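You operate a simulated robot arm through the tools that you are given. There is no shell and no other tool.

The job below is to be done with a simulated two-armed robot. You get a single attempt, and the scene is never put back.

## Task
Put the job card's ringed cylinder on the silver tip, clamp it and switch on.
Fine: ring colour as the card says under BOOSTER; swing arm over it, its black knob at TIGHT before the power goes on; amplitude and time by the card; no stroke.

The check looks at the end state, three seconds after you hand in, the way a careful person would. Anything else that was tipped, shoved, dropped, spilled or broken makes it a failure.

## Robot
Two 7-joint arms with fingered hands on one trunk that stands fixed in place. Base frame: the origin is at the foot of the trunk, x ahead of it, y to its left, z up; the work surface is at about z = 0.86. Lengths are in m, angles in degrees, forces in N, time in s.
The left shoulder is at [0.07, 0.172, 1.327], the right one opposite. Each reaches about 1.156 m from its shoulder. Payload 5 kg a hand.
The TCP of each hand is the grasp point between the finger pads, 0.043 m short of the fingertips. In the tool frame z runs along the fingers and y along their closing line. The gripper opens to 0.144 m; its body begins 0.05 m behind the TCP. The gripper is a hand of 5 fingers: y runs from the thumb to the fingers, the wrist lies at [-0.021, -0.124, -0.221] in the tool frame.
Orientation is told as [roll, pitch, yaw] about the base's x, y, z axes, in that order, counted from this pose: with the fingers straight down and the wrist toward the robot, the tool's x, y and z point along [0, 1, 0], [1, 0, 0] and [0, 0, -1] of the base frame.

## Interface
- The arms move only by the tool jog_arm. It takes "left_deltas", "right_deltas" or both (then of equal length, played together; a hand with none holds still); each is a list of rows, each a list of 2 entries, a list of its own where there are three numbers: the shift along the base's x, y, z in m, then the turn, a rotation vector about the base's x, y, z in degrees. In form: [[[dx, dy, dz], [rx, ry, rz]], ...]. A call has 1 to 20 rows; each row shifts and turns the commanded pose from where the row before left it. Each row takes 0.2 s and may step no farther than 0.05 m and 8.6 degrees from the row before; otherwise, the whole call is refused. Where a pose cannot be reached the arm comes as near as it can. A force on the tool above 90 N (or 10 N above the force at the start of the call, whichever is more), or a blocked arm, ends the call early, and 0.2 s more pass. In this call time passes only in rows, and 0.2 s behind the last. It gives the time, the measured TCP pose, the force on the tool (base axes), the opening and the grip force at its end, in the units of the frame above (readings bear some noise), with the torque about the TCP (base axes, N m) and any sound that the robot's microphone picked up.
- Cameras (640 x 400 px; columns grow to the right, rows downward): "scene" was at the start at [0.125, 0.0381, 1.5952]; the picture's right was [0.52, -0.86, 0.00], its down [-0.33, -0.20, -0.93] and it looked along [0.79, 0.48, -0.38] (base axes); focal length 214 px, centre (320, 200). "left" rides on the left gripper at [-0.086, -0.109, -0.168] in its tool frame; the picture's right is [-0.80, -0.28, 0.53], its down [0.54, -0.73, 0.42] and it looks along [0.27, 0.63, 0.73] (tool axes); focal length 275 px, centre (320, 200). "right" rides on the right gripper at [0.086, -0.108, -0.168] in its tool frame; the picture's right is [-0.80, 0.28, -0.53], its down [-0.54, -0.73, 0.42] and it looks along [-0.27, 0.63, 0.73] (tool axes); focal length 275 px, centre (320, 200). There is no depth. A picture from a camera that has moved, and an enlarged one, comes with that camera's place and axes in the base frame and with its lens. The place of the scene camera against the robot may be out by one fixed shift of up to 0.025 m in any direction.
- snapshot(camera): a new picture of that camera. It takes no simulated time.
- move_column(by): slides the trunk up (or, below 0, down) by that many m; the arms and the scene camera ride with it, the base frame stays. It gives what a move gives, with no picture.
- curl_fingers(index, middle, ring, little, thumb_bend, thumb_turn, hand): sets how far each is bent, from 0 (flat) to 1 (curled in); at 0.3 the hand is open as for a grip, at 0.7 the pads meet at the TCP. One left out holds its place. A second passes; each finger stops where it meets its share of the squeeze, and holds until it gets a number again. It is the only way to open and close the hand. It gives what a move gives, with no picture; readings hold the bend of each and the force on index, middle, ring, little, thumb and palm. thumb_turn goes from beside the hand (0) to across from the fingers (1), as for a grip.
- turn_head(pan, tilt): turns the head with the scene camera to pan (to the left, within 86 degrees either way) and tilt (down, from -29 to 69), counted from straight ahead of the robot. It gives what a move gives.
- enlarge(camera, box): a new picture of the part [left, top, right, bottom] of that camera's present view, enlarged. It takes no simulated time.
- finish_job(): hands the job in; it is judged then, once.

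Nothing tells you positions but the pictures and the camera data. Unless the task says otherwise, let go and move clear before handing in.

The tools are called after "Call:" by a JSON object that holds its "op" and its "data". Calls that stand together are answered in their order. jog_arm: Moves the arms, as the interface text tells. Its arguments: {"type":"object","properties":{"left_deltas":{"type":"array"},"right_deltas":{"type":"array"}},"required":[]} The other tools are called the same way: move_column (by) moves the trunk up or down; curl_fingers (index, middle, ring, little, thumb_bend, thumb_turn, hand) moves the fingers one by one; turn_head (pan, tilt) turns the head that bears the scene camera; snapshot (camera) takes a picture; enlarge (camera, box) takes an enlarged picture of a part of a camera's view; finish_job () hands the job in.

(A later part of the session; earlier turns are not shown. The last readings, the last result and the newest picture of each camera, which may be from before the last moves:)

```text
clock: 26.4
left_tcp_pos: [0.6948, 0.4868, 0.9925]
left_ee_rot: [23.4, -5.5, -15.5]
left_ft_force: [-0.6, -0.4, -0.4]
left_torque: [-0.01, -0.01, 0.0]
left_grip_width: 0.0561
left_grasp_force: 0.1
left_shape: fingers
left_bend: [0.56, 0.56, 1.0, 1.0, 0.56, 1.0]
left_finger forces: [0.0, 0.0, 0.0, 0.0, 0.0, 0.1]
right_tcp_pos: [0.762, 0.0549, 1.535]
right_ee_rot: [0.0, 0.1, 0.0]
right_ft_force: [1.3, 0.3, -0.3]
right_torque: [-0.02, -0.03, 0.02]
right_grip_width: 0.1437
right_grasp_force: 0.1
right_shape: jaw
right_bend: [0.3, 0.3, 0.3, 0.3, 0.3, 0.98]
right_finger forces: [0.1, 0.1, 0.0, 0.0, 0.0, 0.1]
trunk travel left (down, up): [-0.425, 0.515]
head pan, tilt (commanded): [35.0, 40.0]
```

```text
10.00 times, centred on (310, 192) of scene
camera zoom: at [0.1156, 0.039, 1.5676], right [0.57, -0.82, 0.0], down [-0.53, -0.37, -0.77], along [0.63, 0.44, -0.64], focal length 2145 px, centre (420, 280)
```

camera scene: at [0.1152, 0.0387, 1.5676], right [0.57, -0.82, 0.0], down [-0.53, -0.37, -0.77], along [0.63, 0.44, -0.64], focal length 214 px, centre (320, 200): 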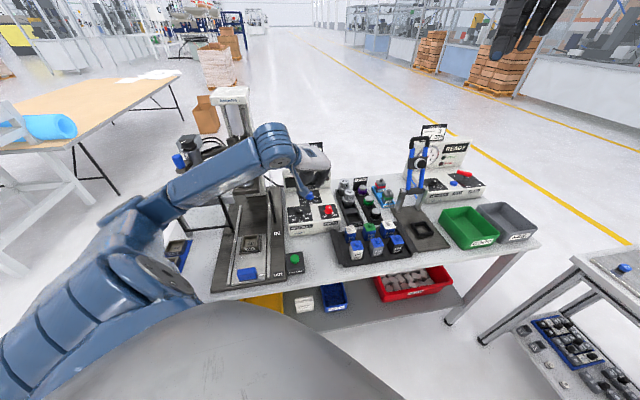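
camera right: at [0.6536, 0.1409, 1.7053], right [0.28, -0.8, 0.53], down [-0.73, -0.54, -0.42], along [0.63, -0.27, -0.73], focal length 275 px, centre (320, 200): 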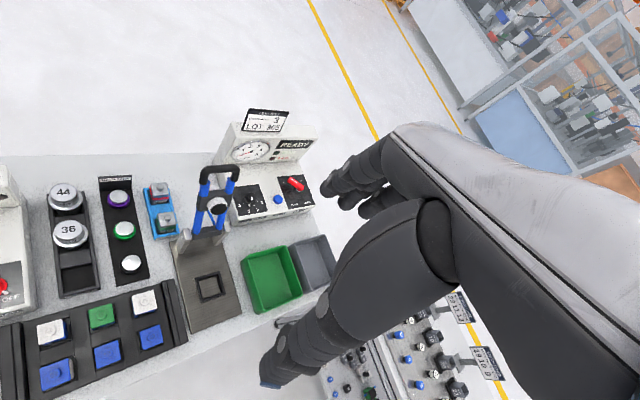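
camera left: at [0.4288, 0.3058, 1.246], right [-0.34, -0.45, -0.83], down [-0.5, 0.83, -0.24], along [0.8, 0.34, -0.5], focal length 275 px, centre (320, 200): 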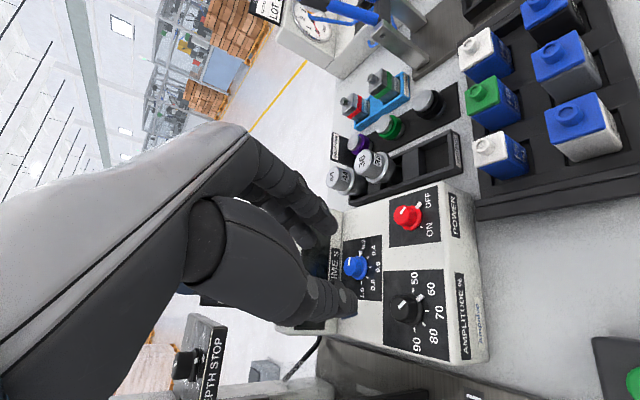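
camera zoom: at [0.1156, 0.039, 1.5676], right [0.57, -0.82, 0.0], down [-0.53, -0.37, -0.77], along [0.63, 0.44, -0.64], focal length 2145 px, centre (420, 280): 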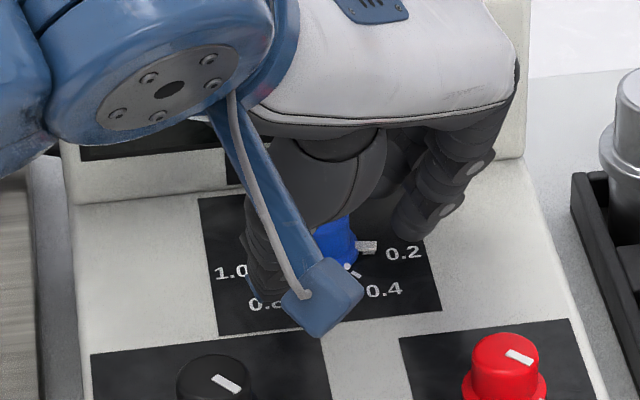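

Call:
{"op": "jog_arm", "data": {"left_deltas": [[[0.0005, 0.0022, -0.0058], [0, 0, 0]]]}}

Call:
{"op": "curl_fingers", "data": {"hand": "left", "index": 0.68, "middle": 0.68, "thumb_bend": 0.68}}

Call:
{"op": "enlarge", "data": {"camera": "left", "box": [270, 180, 430, 308]}}

Call:
{"op": "enlarge", "data": {"camera": "scene", "box": [278, 172, 342, 212]}}

```text
clock: 26.8
left_tcp_pos: [0.6954, 0.4879, 0.9874]
left_ee_rot: [23.5, -5.5, -15.5]
left_ft_force: [0.6, 0.6, -0.8]
left_torque: [-0.03, 0.03, -0.03]
left_grip_width: 0.0561
left_grasp_force: 0.0
left_shape: fingers
left_bend: [0.56, 0.56, 1.0, 1.0, 0.56, 1.0]
left_finger forces: [0.0, 0.0, 0.0, 0.0, 0.0, 0.0]
right_tcp_pos: [0.7618, 0.0541, 1.5364]
right_ee_rot: [0.0, 0.1, 0.0]
right_ft_force: [-0.4, -0.9, 0.5]
right_torque: [-0.02, 0.02, 0.0]
right_grip_width: 0.1436
right_grasp_force: 0.0
right_shape: jaw
right_bend: [0.3, 0.3, 0.3, 0.3, 0.3, 0.98]
right_finger forces: [0.2, 0.1, 0.1, 0.0, 0.0, 0.2]
trunk travel left (down, up): [-0.425, 0.515]
head pan, tilt (commanded): [35.0, 40.0]
```

```text
clock: 27.8
left_tcp_pos: [0.6966, 0.4876, 0.9878]
left_ee_rot: [23.4, -5.5, -15.6]
left_ft_force: [8.4, -5.2, 3.9]
left_torque: [-0.08, -0.34, -0.36]
left_grip_width: 0.0153
left_grasp_force: 4.9
left_shape: fingers
left_bend: [0.68, 0.63, 1.0, 1.0, 0.68, 1.0]
left_finger forces: [0.0, 10.2, 0.0, 0.0, 0.0, 0.0]
right_tcp_pos: [0.7632, 0.0534, 1.5363]
right_ee_rot: [-0.1, 0.1, -0.1]
right_ft_force: [-0.8, -0.7, -0.6]
right_torque: [0.01, 0.0, 0.01]
right_grip_width: 0.1435
right_grasp_force: 0.2
right_shape: jaw
right_bend: [0.3, 0.3, 0.3, 0.3, 0.3, 0.98]
right_finger forces: [0.0, 0.0, 0.0, 0.1, 0.0, 0.0]
trunk travel left (down, up): [-0.425, 0.515]
head pan, tilt (commanded): [35.0, 40.0]
```

```text
3.12 times, centred on (350, 244) of left
camera zoom: at [0.5421, 0.3797, 1.0964], right [-0.34, -0.44, -0.83], down [-0.5, 0.83, -0.24], along [0.8, 0.33, -0.5], focal length 860 px, centre (226, 62)
```

zoom: 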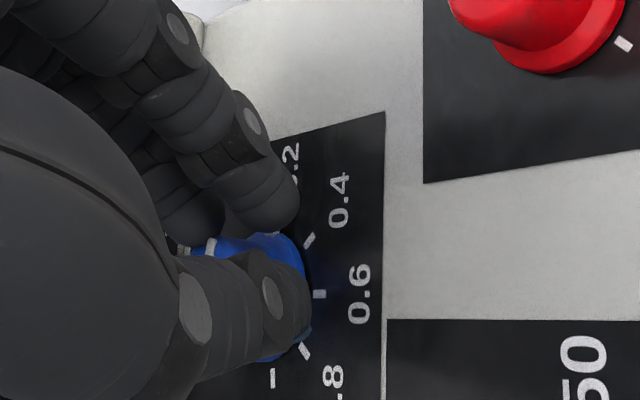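

```text
10.00 times, centred on (310, 192) of scene
camera zoom: at [0.1161, 0.0378, 1.5676], right [0.57, -0.82, 0.0], down [-0.53, -0.37, -0.77], along [0.63, 0.44, -0.64], focal length 2145 px, centre (420, 280)
```

zoom: 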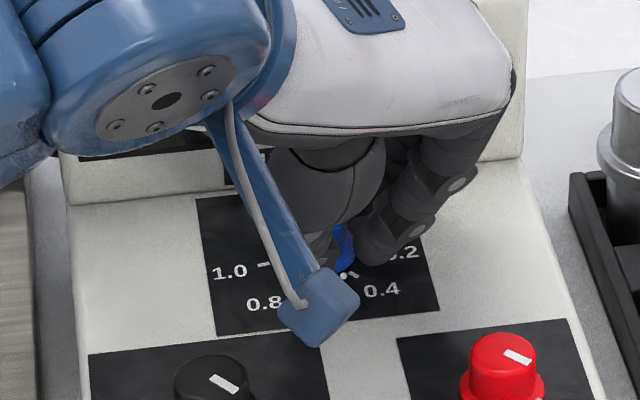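

Only the middle finger touches: the knob is a bit further toward the display side. I'll open, shift ~9 mm that way and close again.

Call:
{"op": "curl_fingers", "data": {"hand": "left", "index": 0.58, "middle": 0.57, "thumb_bend": 0.57}}

Call:
{"op": "jog_arm", "data": {"left_deltas": [[[0.0035, 0.0085, -0.001], [0, 0, 0]]]}}

Call:
{"op": "enlarge", "data": {"camera": "left", "box": [270, 180, 430, 308]}}

Call:
{"op": "curl_fingers", "data": {"hand": "left", "index": 0.68, "middle": 0.68, "thumb_bend": 0.68}}

Call:
{"op": "enlarge", "data": {"camera": "left", "box": [270, 180, 430, 308]}}

Call:
{"op": "enlarge", "data": {"camera": "scene", "box": [270, 150, 350, 212]}}

```text
clock: 28.8
left_tcp_pos: [0.6967, 0.4887, 0.987]
left_ee_rot: [23.4, -5.5, -15.5]
left_ft_force: [-0.1, 0.4, 1.0]
left_torque: [0.02, 0.01, 0.0]
left_grip_width: 0.0544
left_grasp_force: 0.1
left_shape: fingers
left_bend: [0.57, 0.56, 1.0, 1.0, 0.56, 1.0]
left_finger forces: [0.0, 0.0, 0.1, 0.0, 0.0, 0.0]
right_tcp_pos: [0.762, 0.0537, 1.5359]
right_ee_rot: [-0.1, 0.0, 0.0]
right_ft_force: [-0.4, -0.3, 0.3]
right_torque: [0.03, 0.0, 0.01]
right_grip_width: 0.1434
right_grasp_force: 0.1
right_shape: jaw
right_bend: [0.3, 0.3, 0.3, 0.3, 0.3, 0.98]
right_finger forces: [0.1, 0.0, 0.1, 0.1, 0.0, 0.0]
trunk travel left (down, up): [-0.425, 0.515]
head pan, tilt (commanded): [35.0, 40.0]
```

```text
clock: 29.2
left_tcp_pos: [0.6997, 0.4976, 0.9871]
left_ee_rot: [23.2, -5.5, -15.6]
left_ft_force: [0.3, 0.3, 0.1]
left_torque: [0.0, 0.0, 0.04]
left_grip_width: 0.0543
left_grasp_force: 0.0
left_shape: fingers
left_bend: [0.57, 0.56, 1.0, 1.0, 0.56, 1.0]
left_finger forces: [0.1, 0.1, 0.0, 0.1, 0.0, 0.0]
right_tcp_pos: [0.7609, 0.0553, 1.5377]
right_ee_rot: [0.0, 0.0, 0.1]
right_ft_force: [0.0, 0.2, 0.0]
right_torque: [-0.03, 0.0, 0.0]
right_grip_width: 0.1438
right_grasp_force: 0.1
right_shape: jaw
right_bend: [0.3, 0.3, 0.3, 0.3, 0.3, 0.98]
right_finger forces: [0.0, 0.1, 0.0, 0.0, 0.1, 0.1]
trunk travel left (down, up): [-0.425, 0.515]
head pan, tilt (commanded): [35.0, 40.0]
```

```text
3.12 times, centred on (350, 244) of left
camera zoom: at [0.545, 0.3898, 1.0949], right [-0.34, -0.45, -0.83], down [-0.5, 0.83, -0.24], along [0.8, 0.34, -0.5], focal length 860 px, centre (226, 62)
```

zoom: 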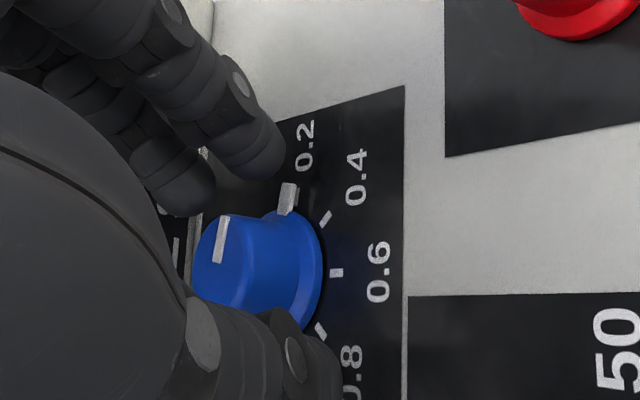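

```text
clock: 30.2
left_tcp_pos: [0.6993, 0.4967, 0.9871]
left_ee_rot: [23.4, -5.5, -15.5]
left_ft_force: [8.9, -0.6, 3.7]
left_torque: [0.05, -0.29, -0.19]
left_grip_width: 0.0191
left_grasp_force: 6.0
left_shape: fingers
left_bend: [0.68, 0.63, 1.0, 1.0, 0.66, 1.0]
left_finger forces: [0.6, 10.1, 0.0, 0.1, 1.8, 0.0]
right_tcp_pos: [0.7622, 0.0547, 1.5366]
right_ee_rot: [0.0, 0.2, 0.0]
right_ft_force: [-0.4, -0.2, 0.3]
right_torque: [0.01, -0.01, 0.0]
right_grip_width: 0.1434
right_grasp_force: 0.1
right_shape: jaw
right_bend: [0.3, 0.3, 0.3, 0.3, 0.3, 0.98]
right_finger forces: [0.0, 0.0, 0.0, 0.0, 0.0, 0.0]
trunk travel left (down, up): [-0.425, 0.515]
head pan, tilt (commanded): [35.0, 40.0]
```

```text
3.12 times, centred on (350, 244) of left
camera zoom: at [0.5454, 0.3891, 1.0952], right [-0.34, -0.44, -0.83], down [-0.5, 0.83, -0.24], along [0.8, 0.33, -0.5], focal length 860 px, centre (226, 62)
```

zoom: 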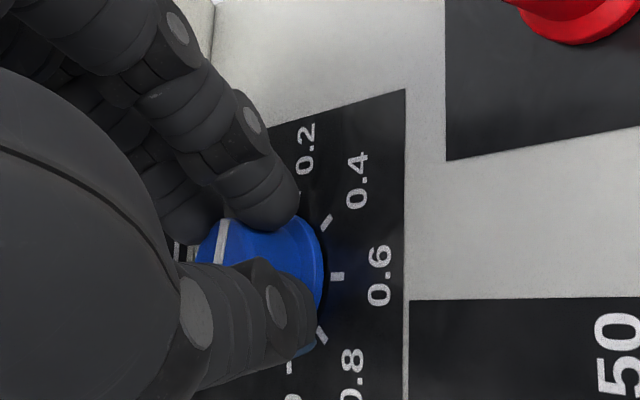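

```text
6.45 times, centred on (310, 181) of scene
camera zoom: at [0.1159, 0.0385, 1.5676], right [0.57, -0.82, 0.0], down [-0.53, -0.37, -0.77], along [0.63, 0.44, -0.64], focal length 1384 px, centre (384, 323)
```

zoom: 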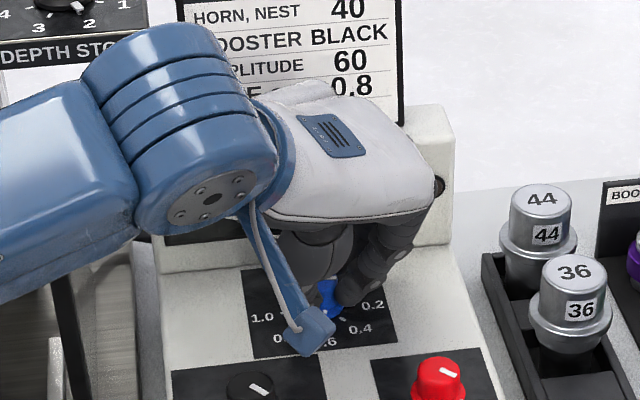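

The knob is now held by all three tips. I'll firm the grip and turn clockwise about its axis, checking after ~32°.

Call:
{"op": "curl_fingers", "data": {"hand": "left", "index": 0.76, "middle": 0.7, "thumb_bend": 0.76}}

Call:
{"op": "jog_arm", "data": {"left_deltas": [[[-0.0019, -0.001, -0.0003], [1.04, 0.92, -7.88]], [[-0.002, -0.0008, -0.0003], [1.04, 0.92, -7.88]], [[-0.0021, -0.0005, -0.0003], [1.04, 0.92, -7.88]], [[-0.0021, -0.0002, -0.0003], [1.04, 0.92, -7.88]]]}}

Call:
{"op": "enlarge", "data": {"camera": "left", "box": [270, 180, 430, 308]}}

Call:
{"op": "enlarge", "data": {"camera": "scene", "box": [270, 150, 350, 212]}}

```text
clock: 31.2
left_tcp_pos: [0.6986, 0.4956, 0.9863]
left_ee_rot: [23.4, -5.4, -15.6]
left_ft_force: [1.1, -9.7, -0.1]
left_torque: [-0.3, -0.05, -0.17]
left_grip_width: 0.0022
left_grasp_force: 17.8
left_shape: fingers
left_bend: [0.74, 0.62, 1.0, 1.0, 0.72, 1.0]
left_finger forces: [13.3, 9.5, 0.0, 0.0, 13.0, 0.0]
right_tcp_pos: [0.7609, 0.054, 1.5371]
right_ee_rot: [0.1, 0.1, -0.1]
right_ft_force: [0.5, -0.1, 0.2]
right_torque: [-0.01, 0.0, 0.03]
right_grip_width: 0.1438
right_grasp_force: 0.1
right_shape: jaw
right_bend: [0.3, 0.3, 0.3, 0.3, 0.3, 0.98]
right_finger forces: [0.0, 0.0, 0.0, 0.0, 0.0, 0.0]
trunk travel left (down, up): [-0.425, 0.515]
head pan, tilt (commanded): [35.0, 40.0]
```

```text
clock: 32.2
left_tcp_pos: [0.6899, 0.4946, 0.9858]
left_ee_rot: [25.0, -0.2, -47.2]
left_ft_force: [-4.1, 0.5, 0.5]
left_torque: [0.06, 0.15, 0.09]
left_grip_width: 0.0016
left_grasp_force: 1.8
left_shape: fingers
left_bend: [0.74, 0.66, 1.0, 1.0, 0.72, 1.0]
left_finger forces: [0.1, 3.4, 0.0, 0.0, 0.1, 0.1]
right_tcp_pos: [0.7613, 0.0549, 1.5373]
right_ee_rot: [0.0, 0.0, -0.1]
right_ft_force: [0.5, -0.6, -0.4]
right_torque: [-0.02, -0.02, 0.01]
right_grip_width: 0.1438
right_grasp_force: 0.0
right_shape: jaw
right_bend: [0.3, 0.3, 0.3, 0.3, 0.3, 0.98]
right_finger forces: [0.1, 0.0, 0.1, 0.0, 0.1, 0.0]
trunk travel left (down, up): [-0.425, 0.515]
head pan, tilt (commanded): [35.0, 40.0]
```

```text
3.12 times, centred on (350, 244) of left
camera zoom: at [0.5063, 0.4744, 1.0999], right [-0.55, -0.13, -0.82], down [0.0, 0.99, -0.16], along [0.83, -0.09, -0.55], focal length 860 px, centre (226, 62)
```

zoom: 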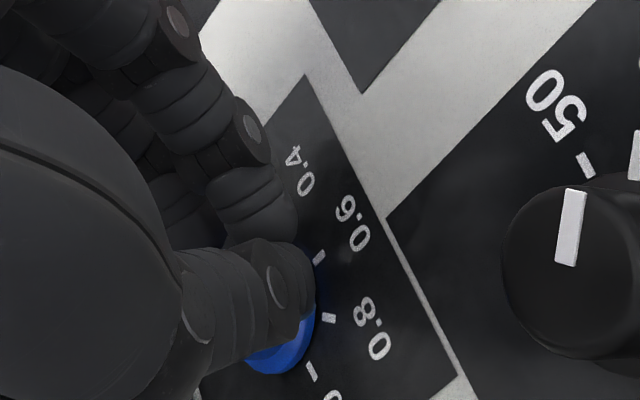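

```text
6.45 times, centred on (310, 181) of scene
camera zoom: at [0.1145, 0.0391, 1.5676], right [0.57, -0.82, 0.0], down [-0.53, -0.37, -0.77], along [0.63, 0.44, -0.64], focal length 1384 px, centre (384, 323)
```

zoom: 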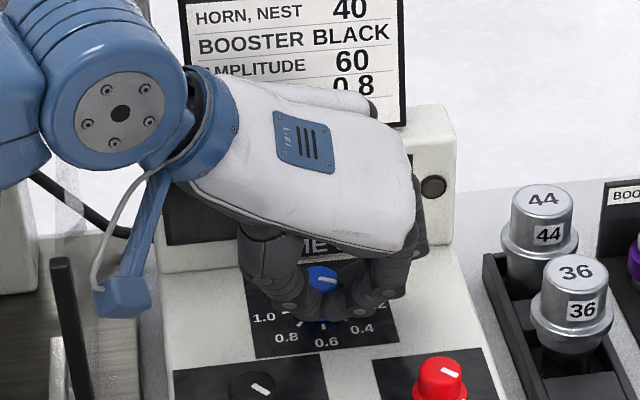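

The thumb and index slipped off the front of the knob; it hasn't turned. I'll open, rotate back, and look again to centre deeper on it.

Call:
{"op": "curl_fingers", "data": {"hand": "left", "index": 0.55, "middle": 0.55, "thumb_bend": 0.55}}

Call:
{"op": "enlarge", "data": {"camera": "left", "box": [240, 180, 400, 308]}}

Call:
{"op": "enlarge", "data": {"camera": "scene", "box": [286, 175, 342, 210]}}

```text
clock: 33.2
left_tcp_pos: [0.6902, 0.494, 0.9853]
left_ee_rot: [25.0, -0.3, -47.1]
left_ft_force: [0.4, -0.1, 0.4]
left_torque: [0.03, -0.01, 0.0]
left_grip_width: 0.0599
left_grasp_force: 0.1
left_shape: fingers
left_bend: [0.55, 0.55, 1.0, 1.0, 0.55, 1.0]
left_finger forces: [0.1, 0.0, 0.0, 0.1, 0.0, 0.0]
right_tcp_pos: [0.7609, 0.0542, 1.5369]
right_ee_rot: [0.0, -0.1, 0.0]
right_ft_force: [-0.3, 0.1, 0.6]
right_torque: [0.04, 0.01, -0.03]
right_grip_width: 0.1436
right_grasp_force: 0.0
right_shape: jaw
right_bend: [0.3, 0.3, 0.3, 0.3, 0.3, 0.98]
right_finger forces: [0.0, 0.0, 0.0, 0.1, 0.1, 0.1]
trunk travel left (down, up): [-0.425, 0.515]
head pan, tilt (commanded): [35.0, 40.0]
```

```text
3.12 times, centred on (320, 244) of left
camera zoom: at [0.5072, 0.4738, 1.1001], right [-0.55, -0.13, -0.82], down [0.0, 0.99, -0.16], along [0.83, -0.09, -0.55], focal length 860 px, centre (320, 62)
```

zoom: 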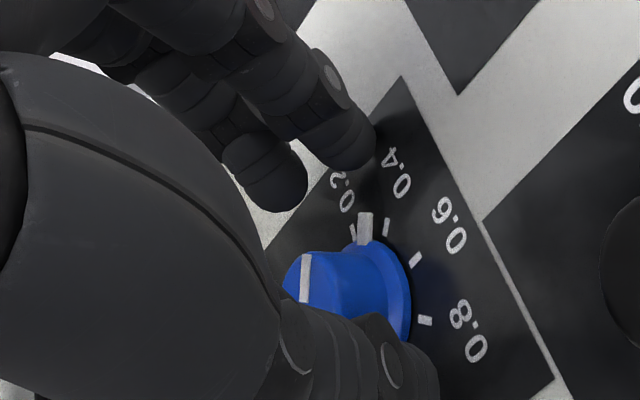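

```text
11.43 times, centred on (314, 192) of scene
camera zoom: at [0.1153, 0.0388, 1.5676], right [0.57, -0.82, 0.0], down [-0.53, -0.37, -0.77], along [0.63, 0.44, -0.64], focal length 2451 px, centre (389, 286)
```

zoom: 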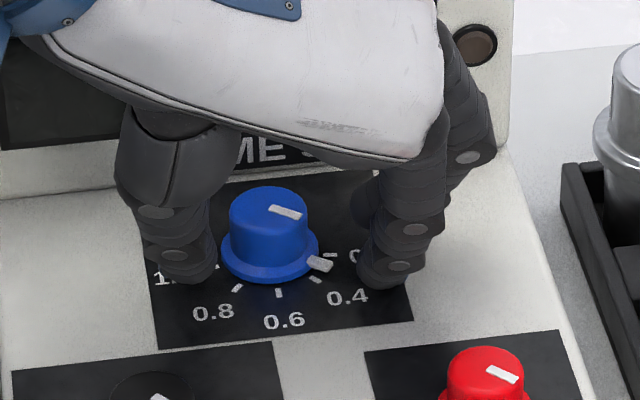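

In this view the knob (pointer between 0.2 and 0.4 now) lies about 1 cm further toward the display than my pinch line. I'll shift that way, turn the open hand back 20°, and re-grip.

Call:
{"op": "jog_arm", "data": {"left_deltas": [[[0.0075, 0.0067, 0.0015], [0, 0, 0]], [[0.0021, 0.0002, 0.0003], [-1.04, -0.92, 7.88]], [[0.0021, 0.0005, 0.0003], [-1.04, -0.92, 7.88]]]}}

Call:
{"op": "enlarge", "data": {"camera": "left", "box": [240, 180, 400, 308]}}

Call:
{"op": "enlarge", "data": {"camera": "scene", "box": [286, 175, 342, 210]}}

```text
clock: 34.0
left_tcp_pos: [0.7006, 0.5009, 0.9883]
left_ee_rot: [24.7, -3.0, -31.2]
left_ft_force: [-0.3, 0.3, -0.2]
left_torque: [0.03, 0.03, 0.0]
left_grip_width: 0.0598
left_grasp_force: 0.0
left_shape: fingers
left_bend: [0.55, 0.55, 1.0, 1.0, 0.55, 1.0]
left_finger forces: [0.1, 0.1, 0.1, 0.0, 0.0, 0.1]
right_tcp_pos: [0.7609, 0.0545, 1.5369]
right_ee_rot: [0.0, 0.1, -0.1]
right_ft_force: [0.0, 0.2, 0.0]
right_torque: [0.01, 0.0, 0.01]
right_grip_width: 0.1437
right_grasp_force: 0.0
right_shape: jaw
right_bend: [0.3, 0.3, 0.3, 0.3, 0.3, 0.98]
right_finger forces: [0.0, 0.0, 0.0, 0.1, 0.1, 0.0]
trunk travel left (down, up): [-0.425, 0.515]
head pan, tilt (commanded): [35.0, 40.0]
```

```text
3.12 times, centred on (320, 244) of left
camera zoom: at [0.5273, 0.4354, 1.0985], right [-0.47, -0.3, -0.83], down [-0.27, 0.94, -0.2], along [0.84, 0.13, -0.52], focal length 860 px, centre (320, 62)
```

zoom: 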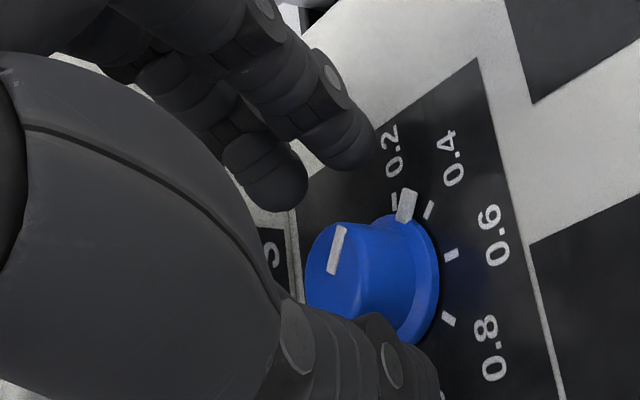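

```text
11.43 times, centred on (314, 192) of scene
camera zoom: at [0.1152, 0.0386, 1.5676], right [0.57, -0.82, 0.0], down [-0.53, -0.37, -0.77], along [0.63, 0.44, -0.64], focal length 2451 px, centre (389, 286)
```

zoom: 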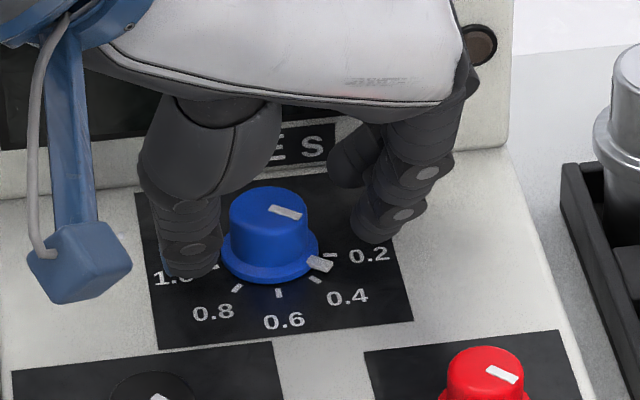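

The knob now sits right on the pinch line. Closing firmly and turning clockwise.

Call:
{"op": "curl_fingers", "data": {"hand": "left", "index": 0.68, "middle": 0.68, "thumb_bend": 0.68}}

Call:
{"op": "enlarge", "data": {"camera": "scene", "box": [286, 175, 342, 210]}}

Call:
{"op": "enlarge", "data": {"camera": "left", "box": [240, 180, 400, 308]}}

```text
clock: 35.0
left_tcp_pos: [0.7018, 0.5022, 0.9872]
left_ee_rot: [24.5, -3.0, -31.4]
left_ft_force: [-1.2, 2.0, -0.2]
left_torque: [0.07, 0.08, 0.05]
left_grip_width: 0.0277
left_grasp_force: 6.2
left_shape: fingers
left_bend: [0.67, 0.66, 1.0, 1.0, 0.63, 1.0]
left_finger forces: [1.3, 3.8, 0.1, 0.1, 7.1, 0.0]
right_tcp_pos: [0.7614, 0.0557, 1.5374]
right_ee_rot: [0.0, 0.0, 0.0]
right_ft_force: [-1.0, 0.1, 1.4]
right_torque: [-0.02, -0.03, -0.02]
right_grip_width: 0.1438
right_grasp_force: 0.0
right_shape: jaw
right_bend: [0.3, 0.3, 0.3, 0.3, 0.3, 0.98]
right_finger forces: [0.0, 0.1, 0.1, 0.0, 0.0, 0.1]
trunk travel left (down, up): [-0.425, 0.515]
head pan, tilt (commanded): [35.0, 40.0]
```

```text
11.43 times, centred on (314, 192) of scene
camera zoom: at [0.1151, 0.0391, 1.5676], right [0.57, -0.82, 0.0], down [-0.53, -0.37, -0.77], along [0.63, 0.44, -0.64], focal length 2451 px, centre (389, 286)
```

zoom: 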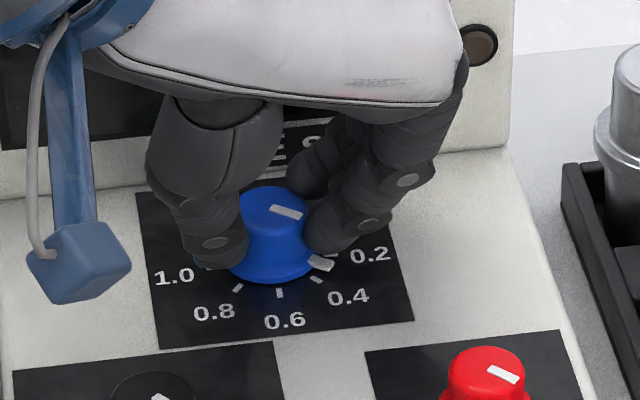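

```text
3.12 times, centred on (320, 244) of left
camera zoom: at [0.5271, 0.4359, 1.0982], right [-0.47, -0.3, -0.83], down [-0.26, 0.94, -0.2], along [0.84, 0.13, -0.52], focal length 860 px, centre (320, 62)
```

zoom: 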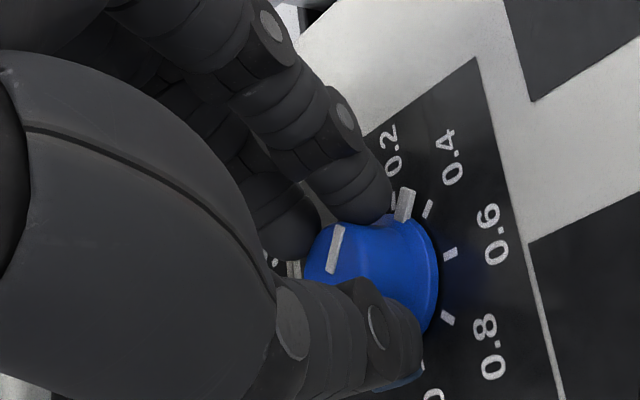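

Call:
{"op": "curl_fingers", "data": {"hand": "left", "index": 0.74, "middle": 0.72, "thumb_bend": 0.72}}

Call:
{"op": "jog_arm", "data": {"left_deltas": [[[-0.0021, -0.0005, -0.0003], [1.04, 0.92, -7.88]], [[-0.0021, -0.0002, -0.0003], [1.04, 0.92, -7.88]], [[-0.0022, 0.0001, -0.0003], [1.04, 0.92, -7.88]], [[-0.0021, 0.0004, -0.0003], [1.04, 0.92, -7.88]]]}}

Call:
{"op": "enlarge", "data": {"camera": "scene", "box": [286, 175, 342, 210]}}

Call:
{"op": "enlarge", "data": {"camera": "left", "box": [240, 180, 400, 308]}}

```text
clock: 36.0
left_tcp_pos: [0.7023, 0.5006, 0.9869]
left_ee_rot: [24.4, -2.9, -31.5]
left_ft_force: [2.8, -3.6, -2.0]
left_torque: [-0.05, 0.03, -0.08]
left_grip_width: 0.0232
left_grasp_force: 15.7
left_shape: fingers
left_bend: [0.72, 0.66, 1.0, 1.0, 0.63, 1.0]
left_finger forces: [9.2, 9.0, 0.0, 0.1, 13.3, 0.0]
right_tcp_pos: [0.7617, 0.0544, 1.5363]
right_ee_rot: [0.0, 0.1, 0.0]
right_ft_force: [1.1, 0.5, -0.3]
right_torque: [0.0, 0.01, -0.02]
right_grip_width: 0.1438
right_grasp_force: 0.0
right_shape: jaw
right_bend: [0.3, 0.3, 0.3, 0.3, 0.3, 0.98]
right_finger forces: [0.1, 0.0, 0.0, 0.1, 0.0, 0.1]
trunk travel left (down, up): [-0.425, 0.515]
head pan, tilt (commanded): [35.0, 40.0]
```

```text
clock: 37.0
left_tcp_pos: [0.6949, 0.5032, 0.9871]
left_ee_rot: [24.7, 2.5, -63.0]
left_ft_force: [8.0, 8.3, 0.0]
left_torque: [0.18, -0.23, 0.04]
left_grip_width: 0.0217
left_grasp_force: 16.2
left_shape: fingers
left_bend: [0.73, 0.67, 1.0, 1.0, 0.63, 1.0]
left_finger forces: [6.0, 10.3, 0.0, 0.1, 14.6, 0.0]
right_tcp_pos: [0.7635, 0.0566, 1.5355]
right_ee_rot: [0.0, 0.1, 0.0]
right_ft_force: [0.8, 0.8, -0.5]
right_torque: [0.0, 0.02, 0.03]
right_grip_width: 0.1435
right_grasp_force: 0.1
right_shape: jaw
right_bend: [0.3, 0.3, 0.3, 0.3, 0.3, 0.98]
right_finger forces: [0.0, 0.0, 0.0, 0.1, 0.0, 0.0]
trunk travel left (down, up): [-0.425, 0.515]
head pan, tilt (commanded): [35.0, 40.0]
```

```text
11.43 times, centred on (314, 192) of scene
camera zoom: at [0.1167, 0.0405, 1.5675], right [0.57, -0.82, 0.0], down [-0.53, -0.37, -0.76], along [0.63, 0.44, -0.64], focal length 2451 px, centre (389, 286)
```

zoom: 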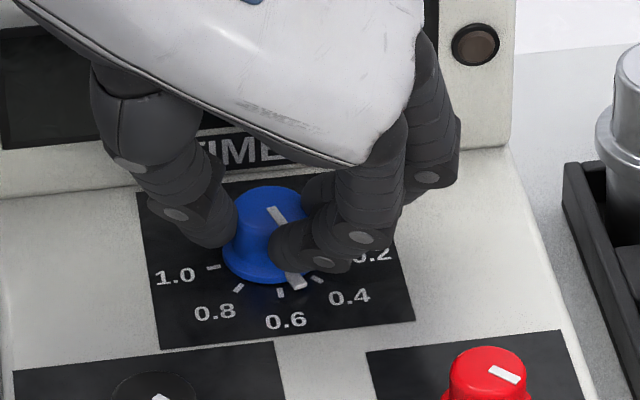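

```text
3.12 times, centred on (320, 244) of left
camera zoom: at [0.5155, 0.5286, 1.1067], right [-0.59, 0.06, -0.8], down [0.26, 0.96, -0.13], along [0.76, -0.29, -0.58], focal length 860 px, centre (320, 62)
```

zoom: 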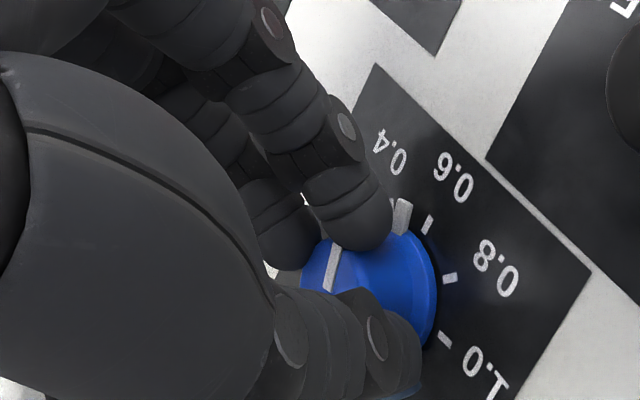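

The knob follows the hand: pointer is between 0.4 and 0.6. Three more steps clockwise, then I'll re-grip.

Call:
{"op": "jog_arm", "data": {"left_deltas": [[[-0.0021, 0.0007, -0.0003], [1.04, 0.92, -7.88]], [[-0.002, 0.001, -0.0002], [1.04, 0.92, -7.88]], [[-0.0019, 0.0012, -0.0002], [1.04, 0.92, -7.88]]]}}

Call:
{"op": "enlarge", "data": {"camera": "scene", "box": [286, 175, 342, 210]}}

Call:
{"op": "enlarge", "data": {"camera": "left", "box": [240, 180, 400, 308]}}

```text
clock: 37.8
left_tcp_pos: [0.687, 0.5058, 0.9861]
left_ee_rot: [22.8, 6.2, -86.8]
left_ft_force: [-2.3, 9.9, 4.8]
left_torque: [0.42, -0.01, 0.26]
left_grip_width: 0.0138
left_grasp_force: 9.7
left_shape: fingers
left_bend: [0.74, 0.68, 1.0, 1.0, 0.64, 1.0]
left_finger forces: [0.4, 4.7, 0.0, 0.0, 14.1, 0.0]
right_tcp_pos: [0.7605, 0.0572, 1.5377]
right_ee_rot: [0.1, -0.1, 0.0]
right_ft_force: [0.8, -0.4, 0.6]
right_torque: [0.01, 0.01, -0.02]
right_grip_width: 0.1437
right_grasp_force: 0.1
right_shape: jaw
right_bend: [0.3, 0.3, 0.3, 0.3, 0.3, 0.98]
right_finger forces: [0.1, 0.1, 0.0, 0.1, 0.1, 0.0]
trunk travel left (down, up): [-0.425, 0.515]
head pan, tilt (commanded): [35.0, 40.0]
```

```text
11.43 times, centred on (314, 192) of scene
camera zoom: at [0.1146, 0.0398, 1.5677], right [0.57, -0.82, 0.0], down [-0.53, -0.37, -0.77], along [0.63, 0.44, -0.64], focal length 2451 px, centre (389, 286)
```

zoom: 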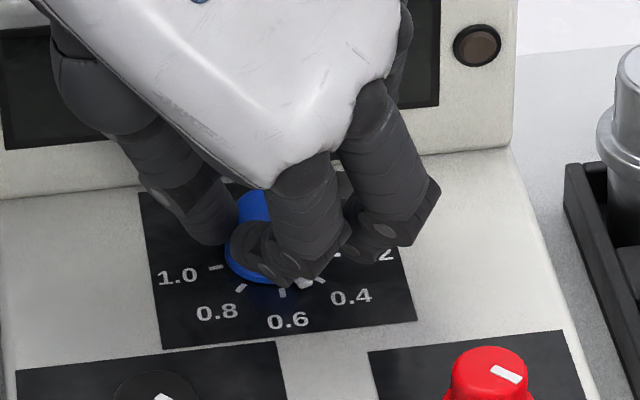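

```text
3.12 times, centred on (320, 244) of left
camera zoom: at [0.5367, 0.5933, 1.1179], right [-0.55, 0.34, -0.77], down [0.62, 0.78, -0.1], along [0.56, -0.53, -0.64], focal length 860 px, centre (320, 62)
```

zoom: 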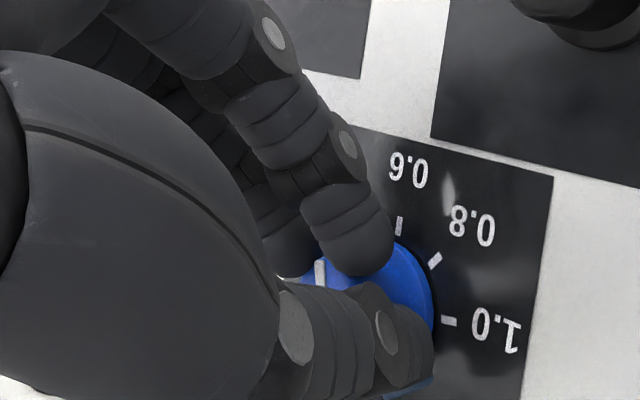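

Grip slipped in the last part, pointer just before 0.6. I'll open, swing the hand back ~47° around the knob and re-grip.

Call:
{"op": "curl_fingers", "data": {"hand": "left", "index": 0.56, "middle": 0.56, "thumb_bend": 0.55}}

Call:
{"op": "jog_arm", "data": {"left_deltas": [[[0.0022, -0.0017, 0.0002], [-1.02, -0.9, 7.71]], [[0.0024, -0.0015, 0.0003], [-1.02, -0.9, 7.71]], [[0.002, -0.0007, 0.0003], [-1.02, -0.9, 7.71]], [[0.0021, -0.0005, 0.0003], [-1.02, -0.9, 7.71]], [[0.0021, -0.0001, 0.0003], [-1.02, -0.9, 7.71]], [[0.0022, 0.0002, 0.0003], [-1.02, -0.9, 7.71]]]}}

Call:
{"op": "enlarge", "data": {"camera": "scene", "box": [286, 175, 342, 210]}}

Call:
{"op": "enlarge", "data": {"camera": "left", "box": [240, 180, 400, 308]}}

```text
clock: 38.8
left_tcp_pos: [0.6868, 0.5054, 0.987]
left_ee_rot: [23.0, 6.2, -86.8]
left_ft_force: [0.0, 0.3, 14.3]
left_torque: [-0.32, -0.08, -0.05]
left_grip_width: 0.0515
left_grasp_force: 7.9
left_shape: fingers
left_bend: [0.6, 0.56, 1.0, 1.0, 0.55, 1.0]
left_finger forces: [14.7, 0.0, 0.1, 0.0, 0.1, 0.1]
right_tcp_pos: [0.7605, 0.0545, 1.5382]
right_ee_rot: [0.0, 0.0, 0.0]
right_ft_force: [-0.1, -0.3, 0.9]
right_torque: [0.02, -0.02, 0.0]
right_grip_width: 0.1437
right_grasp_force: 0.0
right_shape: jaw
right_bend: [0.3, 0.3, 0.3, 0.3, 0.3, 0.98]
right_finger forces: [0.0, 0.1, 0.0, 0.0, 0.0, 0.0]
trunk travel left (down, up): [-0.425, 0.515]
head pan, tilt (commanded): [35.0, 40.0]
```

```text
clock: 40.2
left_tcp_pos: [0.6999, 0.5002, 0.9862]
left_ee_rot: [24.9, -1.5, -40.2]
left_ft_force: [-0.3, -0.6, 0.0]
left_torque: [0.0, 0.01, 0.01]
left_grip_width: 0.0582
left_grasp_force: 0.1
left_shape: fingers
left_bend: [0.56, 0.56, 1.0, 1.0, 0.55, 1.0]
left_finger forces: [0.1, 0.1, 0.0, 0.1, 0.0, 0.0]
right_tcp_pos: [0.7615, 0.0542, 1.5389]
right_ee_rot: [0.0, 0.1, 0.0]
right_ft_force: [-0.6, -0.3, -0.3]
right_torque: [0.0, -0.03, 0.0]
right_grip_width: 0.1438
right_grasp_force: 0.1
right_shape: jaw
right_bend: [0.3, 0.3, 0.3, 0.3, 0.3, 0.98]
right_finger forces: [0.1, 0.0, 0.1, 0.0, 0.0, 0.1]
trunk travel left (down, up): [-0.425, 0.515]
head pan, tilt (commanded): [35.0, 40.0]
```

```text
11.43 times, centred on (314, 192) of scene
camera zoom: at [0.1151, 0.0386, 1.5676], right [0.57, -0.82, 0.0], down [-0.53, -0.37, -0.77], along [0.63, 0.44, -0.64], focal length 2451 px, centre (389, 286)
```

zoom: 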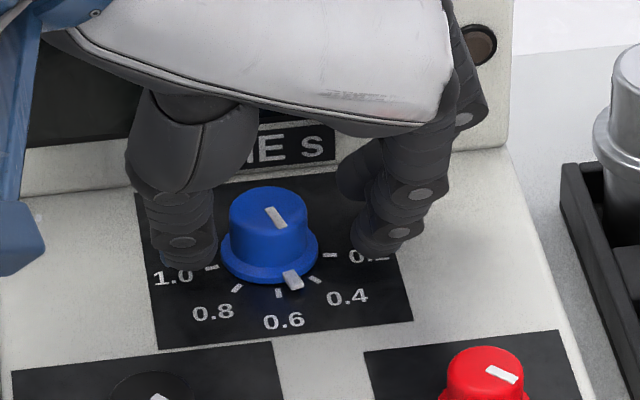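

```text
3.12 times, centred on (320, 244) of left
camera zoom: at [0.519, 0.4596, 1.1001], right [-0.52, -0.21, -0.83], down [-0.12, 0.98, -0.17], along [0.84, 0.01, -0.54], focal length 860 px, centre (320, 62)
```

zoom: 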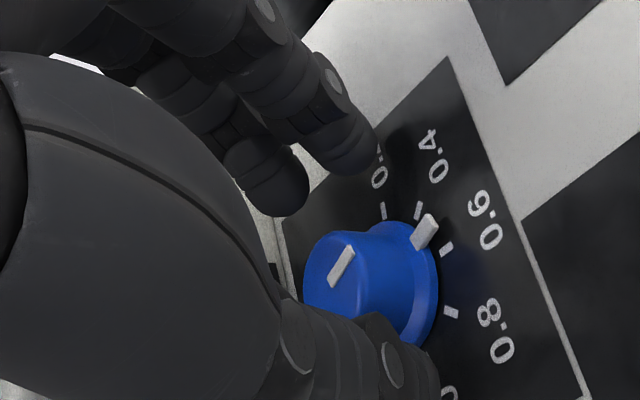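

Call:
{"op": "jog_arm", "data": {"left_deltas": [[[0.0024, 0.0008, 0.0005], [-1.06, -0.94, 8.0]]]}}

Call:
{"op": "curl_fingers", "data": {"hand": "left", "index": 0.74, "middle": 0.72, "thumb_bend": 0.72}}

Call:
{"op": "jog_arm", "data": {"left_deltas": [[[-0.0021, -0.0005, -0.0003], [1.04, 0.92, -7.88]], [[-0.0021, -0.0002, -0.0003], [1.04, 0.92, -7.88]], [[-0.0022, 0.0001, -0.0003], [1.04, 0.92, -7.88]], [[-0.0021, 0.0004, -0.0003], [1.04, 0.92, -7.88]]]}}

Call:
{"op": "enlarge", "data": {"camera": "scene", "box": [286, 175, 342, 210]}}

Call:
{"op": "enlarge", "data": {"camera": "left", "box": [240, 180, 400, 308]}}

```text
clock: 40.6
left_tcp_pos: [0.7027, 0.5005, 0.9872]
left_ee_rot: [24.6, -2.8, -32.1]
left_ft_force: [-0.1, -0.9, -0.6]
left_torque: [-0.03, 0.0, -0.03]
left_grip_width: 0.0578
left_grasp_force: 0.1
left_shape: fingers
left_bend: [0.56, 0.56, 1.0, 1.0, 0.55, 1.0]
left_finger forces: [0.0, 0.0, 0.0, 0.0, 0.0, 0.0]
right_tcp_pos: [0.7631, 0.0543, 1.5366]
right_ee_rot: [0.0, 0.1, 0.0]
right_ft_force: [1.5, 0.3, -0.1]
right_torque: [0.03, -0.01, 0.01]
right_grip_width: 0.1437
right_grasp_force: 0.2
right_shape: jaw
right_bend: [0.3, 0.3, 0.3, 0.3, 0.3, 0.98]
right_finger forces: [0.1, 0.0, 0.1, 0.0, 0.1, 0.0]
trunk travel left (down, up): [-0.425, 0.515]
head pan, tilt (commanded): [35.0, 40.0]
```

```text
clock: 41.6
left_tcp_pos: [0.7027, 0.5012, 0.9875]
left_ee_rot: [24.7, -2.8, -32.3]
left_ft_force: [0.3, -1.2, -2.2]
left_torque: [-0.01, 0.02, -0.04]
left_grip_width: 0.0238
left_grasp_force: 15.8
left_shape: fingers
left_bend: [0.72, 0.66, 1.0, 1.0, 0.64, 1.0]
left_finger forces: [8.3, 7.6, 0.0, 0.1, 15.4, 0.1]
right_tcp_pos: [0.7623, 0.054, 1.5363]
right_ee_rot: [0.0, -0.1, 0.0]
right_ft_force: [0.0, -0.2, 0.2]
right_torque: [-0.01, 0.0, 0.04]
right_grip_width: 0.1435
right_grasp_force: 0.0
right_shape: jaw
right_bend: [0.3, 0.3, 0.3, 0.3, 0.3, 0.98]
right_finger forces: [0.0, 0.0, 0.0, 0.0, 0.1, 0.0]
trunk travel left (down, up): [-0.425, 0.515]
head pan, tilt (commanded): [35.0, 40.0]
```

```text
clock: 42.6
left_tcp_pos: [0.6956, 0.5025, 0.9872]
left_ee_rot: [24.7, 2.7, -63.8]
left_ft_force: [5.9, 8.8, 0.8]
left_torque: [0.19, -0.27, 0.06]
left_grip_width: 0.0219
left_grasp_force: 16.4
left_shape: fingers
left_bend: [0.73, 0.67, 1.0, 1.0, 0.63, 1.0]
left_finger forces: [5.8, 10.2, 0.0, 0.1, 16.1, 0.0]
right_tcp_pos: [0.763, 0.0568, 1.5361]
right_ee_rot: [-0.1, 0.0, 0.0]
right_ft_force: [0.4, -0.2, -0.1]
right_torque: [0.0, 0.02, -0.03]
right_grip_width: 0.1433
right_grasp_force: 0.0
right_shape: jaw
right_bend: [0.3, 0.3, 0.3, 0.3, 0.3, 0.98]
right_finger forces: [0.1, 0.0, 0.0, 0.1, 0.0, 0.1]
trunk travel left (down, up): [-0.425, 0.515]
head pan, tilt (commanded): [35.0, 40.0]
```

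```text
11.43 times, centred on (314, 192) of scene
camera zoom: at [0.1163, 0.0403, 1.5675], right [0.57, -0.82, 0.0], down [-0.53, -0.37, -0.77], along [0.63, 0.44, -0.64], focal length 2451 px, centre (389, 286)
```

zoom: 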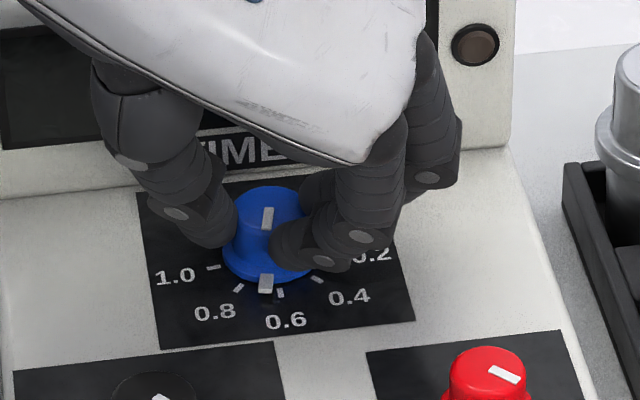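

```text
3.12 times, centred on (320, 244) of left
camera zoom: at [0.5167, 0.5308, 1.1074], right [-0.59, 0.07, -0.8], down [0.28, 0.95, -0.12], along [0.76, -0.3, -0.58], focal length 860 px, centre (320, 62)
```

zoom: 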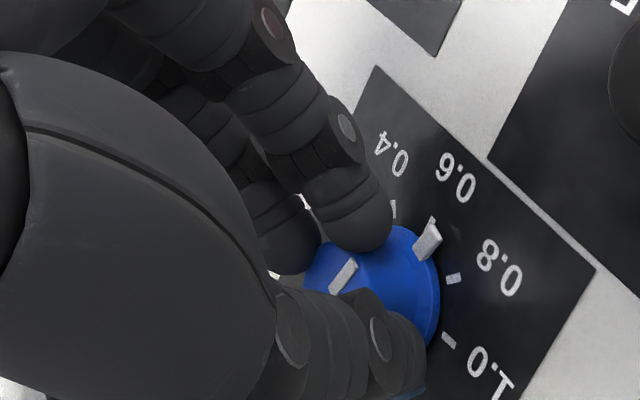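

Pointer is just past 0.6. One more re-grip and about 30° will bring it to 0.8.

Call:
{"op": "curl_fingers", "data": {"hand": "left", "index": 0.56, "middle": 0.56, "thumb_bend": 0.55}}

Call:
{"op": "jog_arm", "data": {"left_deltas": [[[0.0021, -0.0004, 0.0003], [-1.04, -0.92, 7.88]], [[0.0022, -0.0001, 0.0003], [-1.04, -0.92, 7.88]], [[0.0021, 0.0002, 0.0003], [-1.04, -0.92, 7.88]], [[0.0021, 0.0005, 0.0003], [-1.04, -0.92, 7.88]]]}}

Call:
{"op": "curl_fingers", "data": {"hand": "left", "index": 0.74, "middle": 0.72, "thumb_bend": 0.72}}

Call:
{"op": "jog_arm", "data": {"left_deltas": [[[-0.0021, -0.0005, -0.0003], [1.04, 0.92, -7.88]], [[-0.0021, -0.0002, -0.0003], [1.04, 0.92, -7.88]], [[-0.0022, 0.0001, -0.0003], [1.04, 0.92, -7.88]]]}}

Call:
{"op": "enlarge", "data": {"camera": "scene", "box": [286, 175, 342, 210]}}

Call:
{"op": "enlarge", "data": {"camera": "left", "box": [240, 180, 400, 308]}}

```text
clock: 43.6
left_tcp_pos: [0.6949, 0.4995, 0.9879]
left_ee_rot: [24.7, 2.5, -63.9]
left_ft_force: [-0.5, -0.4, 3.1]
left_torque: [-0.13, 0.0, -0.03]
left_grip_width: 0.0584
left_grasp_force: 1.0
left_shape: fingers
left_bend: [0.56, 0.56, 1.0, 1.0, 0.55, 1.0]
left_finger forces: [2.8, 0.0, 0.1, 0.1, 0.1, 0.1]
right_tcp_pos: [0.7613, 0.0547, 1.5377]
right_ee_rot: [0.0, -0.1, 0.1]
right_ft_force: [-0.1, -0.5, 0.4]
right_torque: [0.01, 0.03, -0.02]
right_grip_width: 0.1439
right_grasp_force: 0.0
right_shape: jaw
right_bend: [0.3, 0.3, 0.3, 0.3, 0.3, 0.98]
right_finger forces: [0.0, 0.0, 0.0, 0.0, 0.0, 0.0]
trunk travel left (down, up): [-0.425, 0.515]
head pan, tilt (commanded): [35.0, 40.0]
```

```text
clock: 44.6
left_tcp_pos: [0.7028, 0.5017, 0.9872]
left_ee_rot: [24.7, -2.9, -32.1]
left_ft_force: [0.7, 0.2, -0.3]
left_torque: [-0.02, 0.01, 0.01]
left_grip_width: 0.0578
left_grasp_force: 0.0
left_shape: fingers
left_bend: [0.56, 0.56, 1.0, 1.0, 0.55, 1.0]
left_finger forces: [0.0, 0.1, 0.0, 0.0, 0.0, 0.0]
right_tcp_pos: [0.7623, 0.0546, 1.5363]
right_ee_rot: [0.0, -0.1, 0.1]
right_ft_force: [0.6, -0.6, 0.2]
right_torque: [0.0, 0.05, 0.0]
right_grip_width: 0.1436
right_grasp_force: 0.2
right_shape: jaw
right_bend: [0.3, 0.3, 0.3, 0.3, 0.3, 0.98]
right_finger forces: [0.1, 0.0, 0.0, 0.0, 0.1, 0.0]
trunk travel left (down, up): [-0.425, 0.515]
head pan, tilt (commanded): [35.0, 40.0]
```

```text
clock: 45.6
left_tcp_pos: [0.7023, 0.5009, 0.9876]
left_ee_rot: [24.5, -2.8, -32.3]
left_ft_force: [0.8, 0.6, -3.4]
left_torque: [0.06, 0.07, -0.02]
left_grip_width: 0.0238
left_grasp_force: 15.6
left_shape: fingers
left_bend: [0.72, 0.66, 1.0, 1.0, 0.64, 1.0]
left_finger forces: [8.0, 7.4, 0.0, 0.1, 15.7, 0.1]
right_tcp_pos: [0.7615, 0.0545, 1.5353]
right_ee_rot: [0.0, 0.0, 0.0]
right_ft_force: [0.4, -0.5, 1.0]
right_torque: [-0.01, -0.01, -0.04]
right_grip_width: 0.1439
right_grasp_force: 0.2
right_shape: jaw
right_bend: [0.3, 0.3, 0.3, 0.3, 0.3, 0.98]
right_finger forces: [0.0, 0.1, 0.0, 0.1, 0.2, 0.0]
trunk travel left (down, up): [-0.425, 0.515]
head pan, tilt (commanded): [35.0, 40.0]
```

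```text
clock: 46.4
left_tcp_pos: [0.6971, 0.502, 0.9873]
left_ee_rot: [25.0, 1.2, -55.8]
left_ft_force: [5.3, 8.1, -0.7]
left_torque: [0.17, -0.19, 0.02]
left_grip_width: 0.0215
left_grasp_force: 15.6
left_shape: fingers
left_bend: [0.73, 0.67, 1.0, 1.0, 0.63, 1.0]
left_finger forces: [6.5, 9.2, 0.0, 0.0, 15.4, 0.1]
right_tcp_pos: [0.7625, 0.0562, 1.5364]
right_ee_rot: [-0.2, 0.2, 0.1]
right_ft_force: [-0.2, 0.2, 0.1]
right_torque: [0.0, 0.0, 0.0]
right_grip_width: 0.1434
right_grasp_force: 0.2
right_shape: jaw
right_bend: [0.3, 0.3, 0.3, 0.3, 0.3, 0.98]
right_finger forces: [0.0, 0.1, 0.0, 0.0, 0.0, 0.0]
trunk travel left (down, up): [-0.425, 0.515]
head pan, tilt (commanded): [35.0, 40.0]
```

```text
11.43 times, centred on (314, 192) of scene
camera zoom: at [0.1161, 0.0403, 1.5675], right [0.57, -0.82, 0.0], down [-0.53, -0.37, -0.77], along [0.63, 0.44, -0.64], focal length 2451 px, centre (389, 286)
```

zoom: 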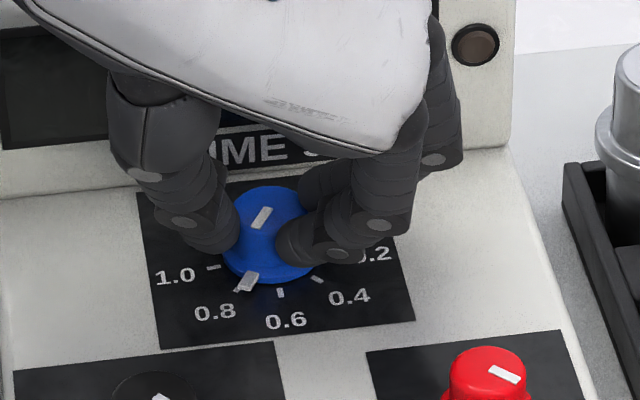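

```text
3.12 times, centred on (320, 244) of left
camera zoom: at [0.5144, 0.5074, 1.1045], right [-0.58, -0.03, -0.81], down [0.15, 0.98, -0.14], along [0.8, -0.2, -0.56], focal length 860 px, centre (320, 62)
```

zoom: 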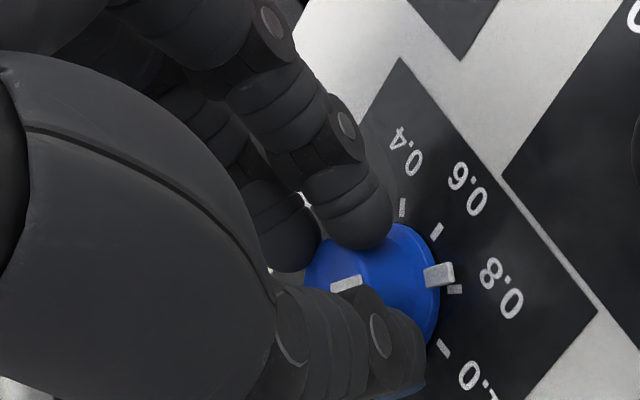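

Call:
{"op": "jog_arm", "data": {"left_deltas": [[[-0.0014, 0.0002, -0.0002], [0.73, 0.64, -5.5]]]}}

Call:
{"op": "enlarge", "data": {"camera": "scene", "box": [286, 175, 342, 210]}}

Call:
{"op": "enlarge", "data": {"camera": "left", "box": [300, 200, 420, 296]}}

```text
clock: 46.8
left_tcp_pos: [0.6947, 0.5015, 0.9862]
left_ee_rot: [24.7, 2.2, -61.4]
left_ft_force: [4.9, 10.0, 0.1]
left_torque: [0.22, -0.23, 0.07]
left_grip_width: 0.0213
left_grasp_force: 15.4
left_shape: fingers
left_bend: [0.73, 0.67, 1.0, 1.0, 0.63, 1.0]
left_finger forces: [5.5, 9.4, 0.0, 0.0, 16.0, 0.0]
right_tcp_pos: [0.763, 0.0568, 1.5373]
right_ee_rot: [-0.1, 0.1, 0.0]
right_ft_force: [0.2, -0.8, 0.7]
right_torque: [-0.03, 0.03, -0.02]
right_grip_width: 0.1437
right_grasp_force: 0.1
right_shape: jaw
right_bend: [0.3, 0.3, 0.3, 0.3, 0.3, 0.98]
right_finger forces: [0.0, 0.1, 0.0, 0.1, 0.1, 0.1]
trunk travel left (down, up): [-0.425, 0.515]
head pan, tilt (commanded): [35.0, 40.0]
```

```text
11.43 times, centred on (314, 192) of scene
camera zoom: at [0.1161, 0.0403, 1.5675], right [0.57, -0.82, 0.0], down [-0.53, -0.37, -0.77], along [0.63, 0.44, -0.64], focal length 2451 px, centre (389, 286)
```

zoom: 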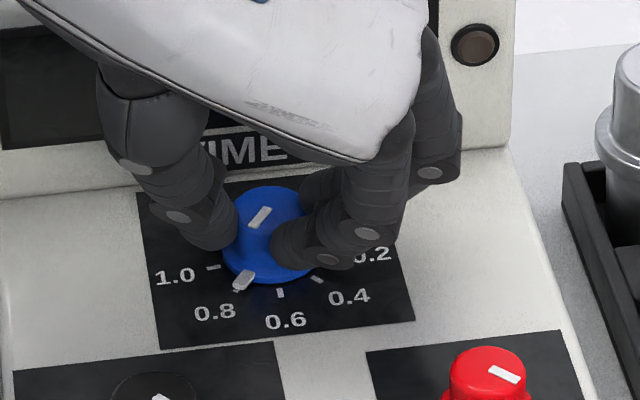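

```text
4.17 times, centred on (360, 248) of left
camera zoom: at [0.5156, 0.5232, 1.1065], right [-0.59, 0.04, -0.81], down [0.24, 0.96, -0.13], along [0.77, -0.27, -0.58], focal length 1147 px, centre (153, 0)
```

zoom: 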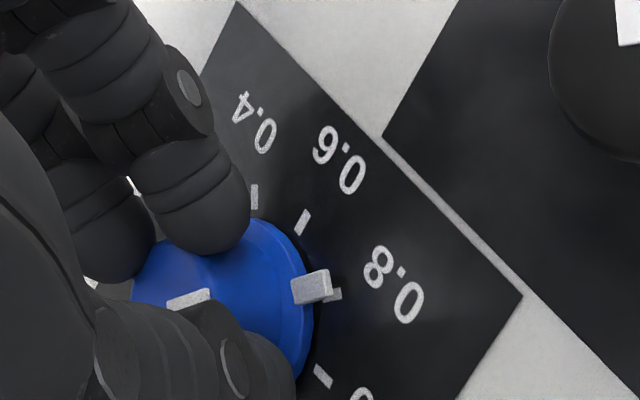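

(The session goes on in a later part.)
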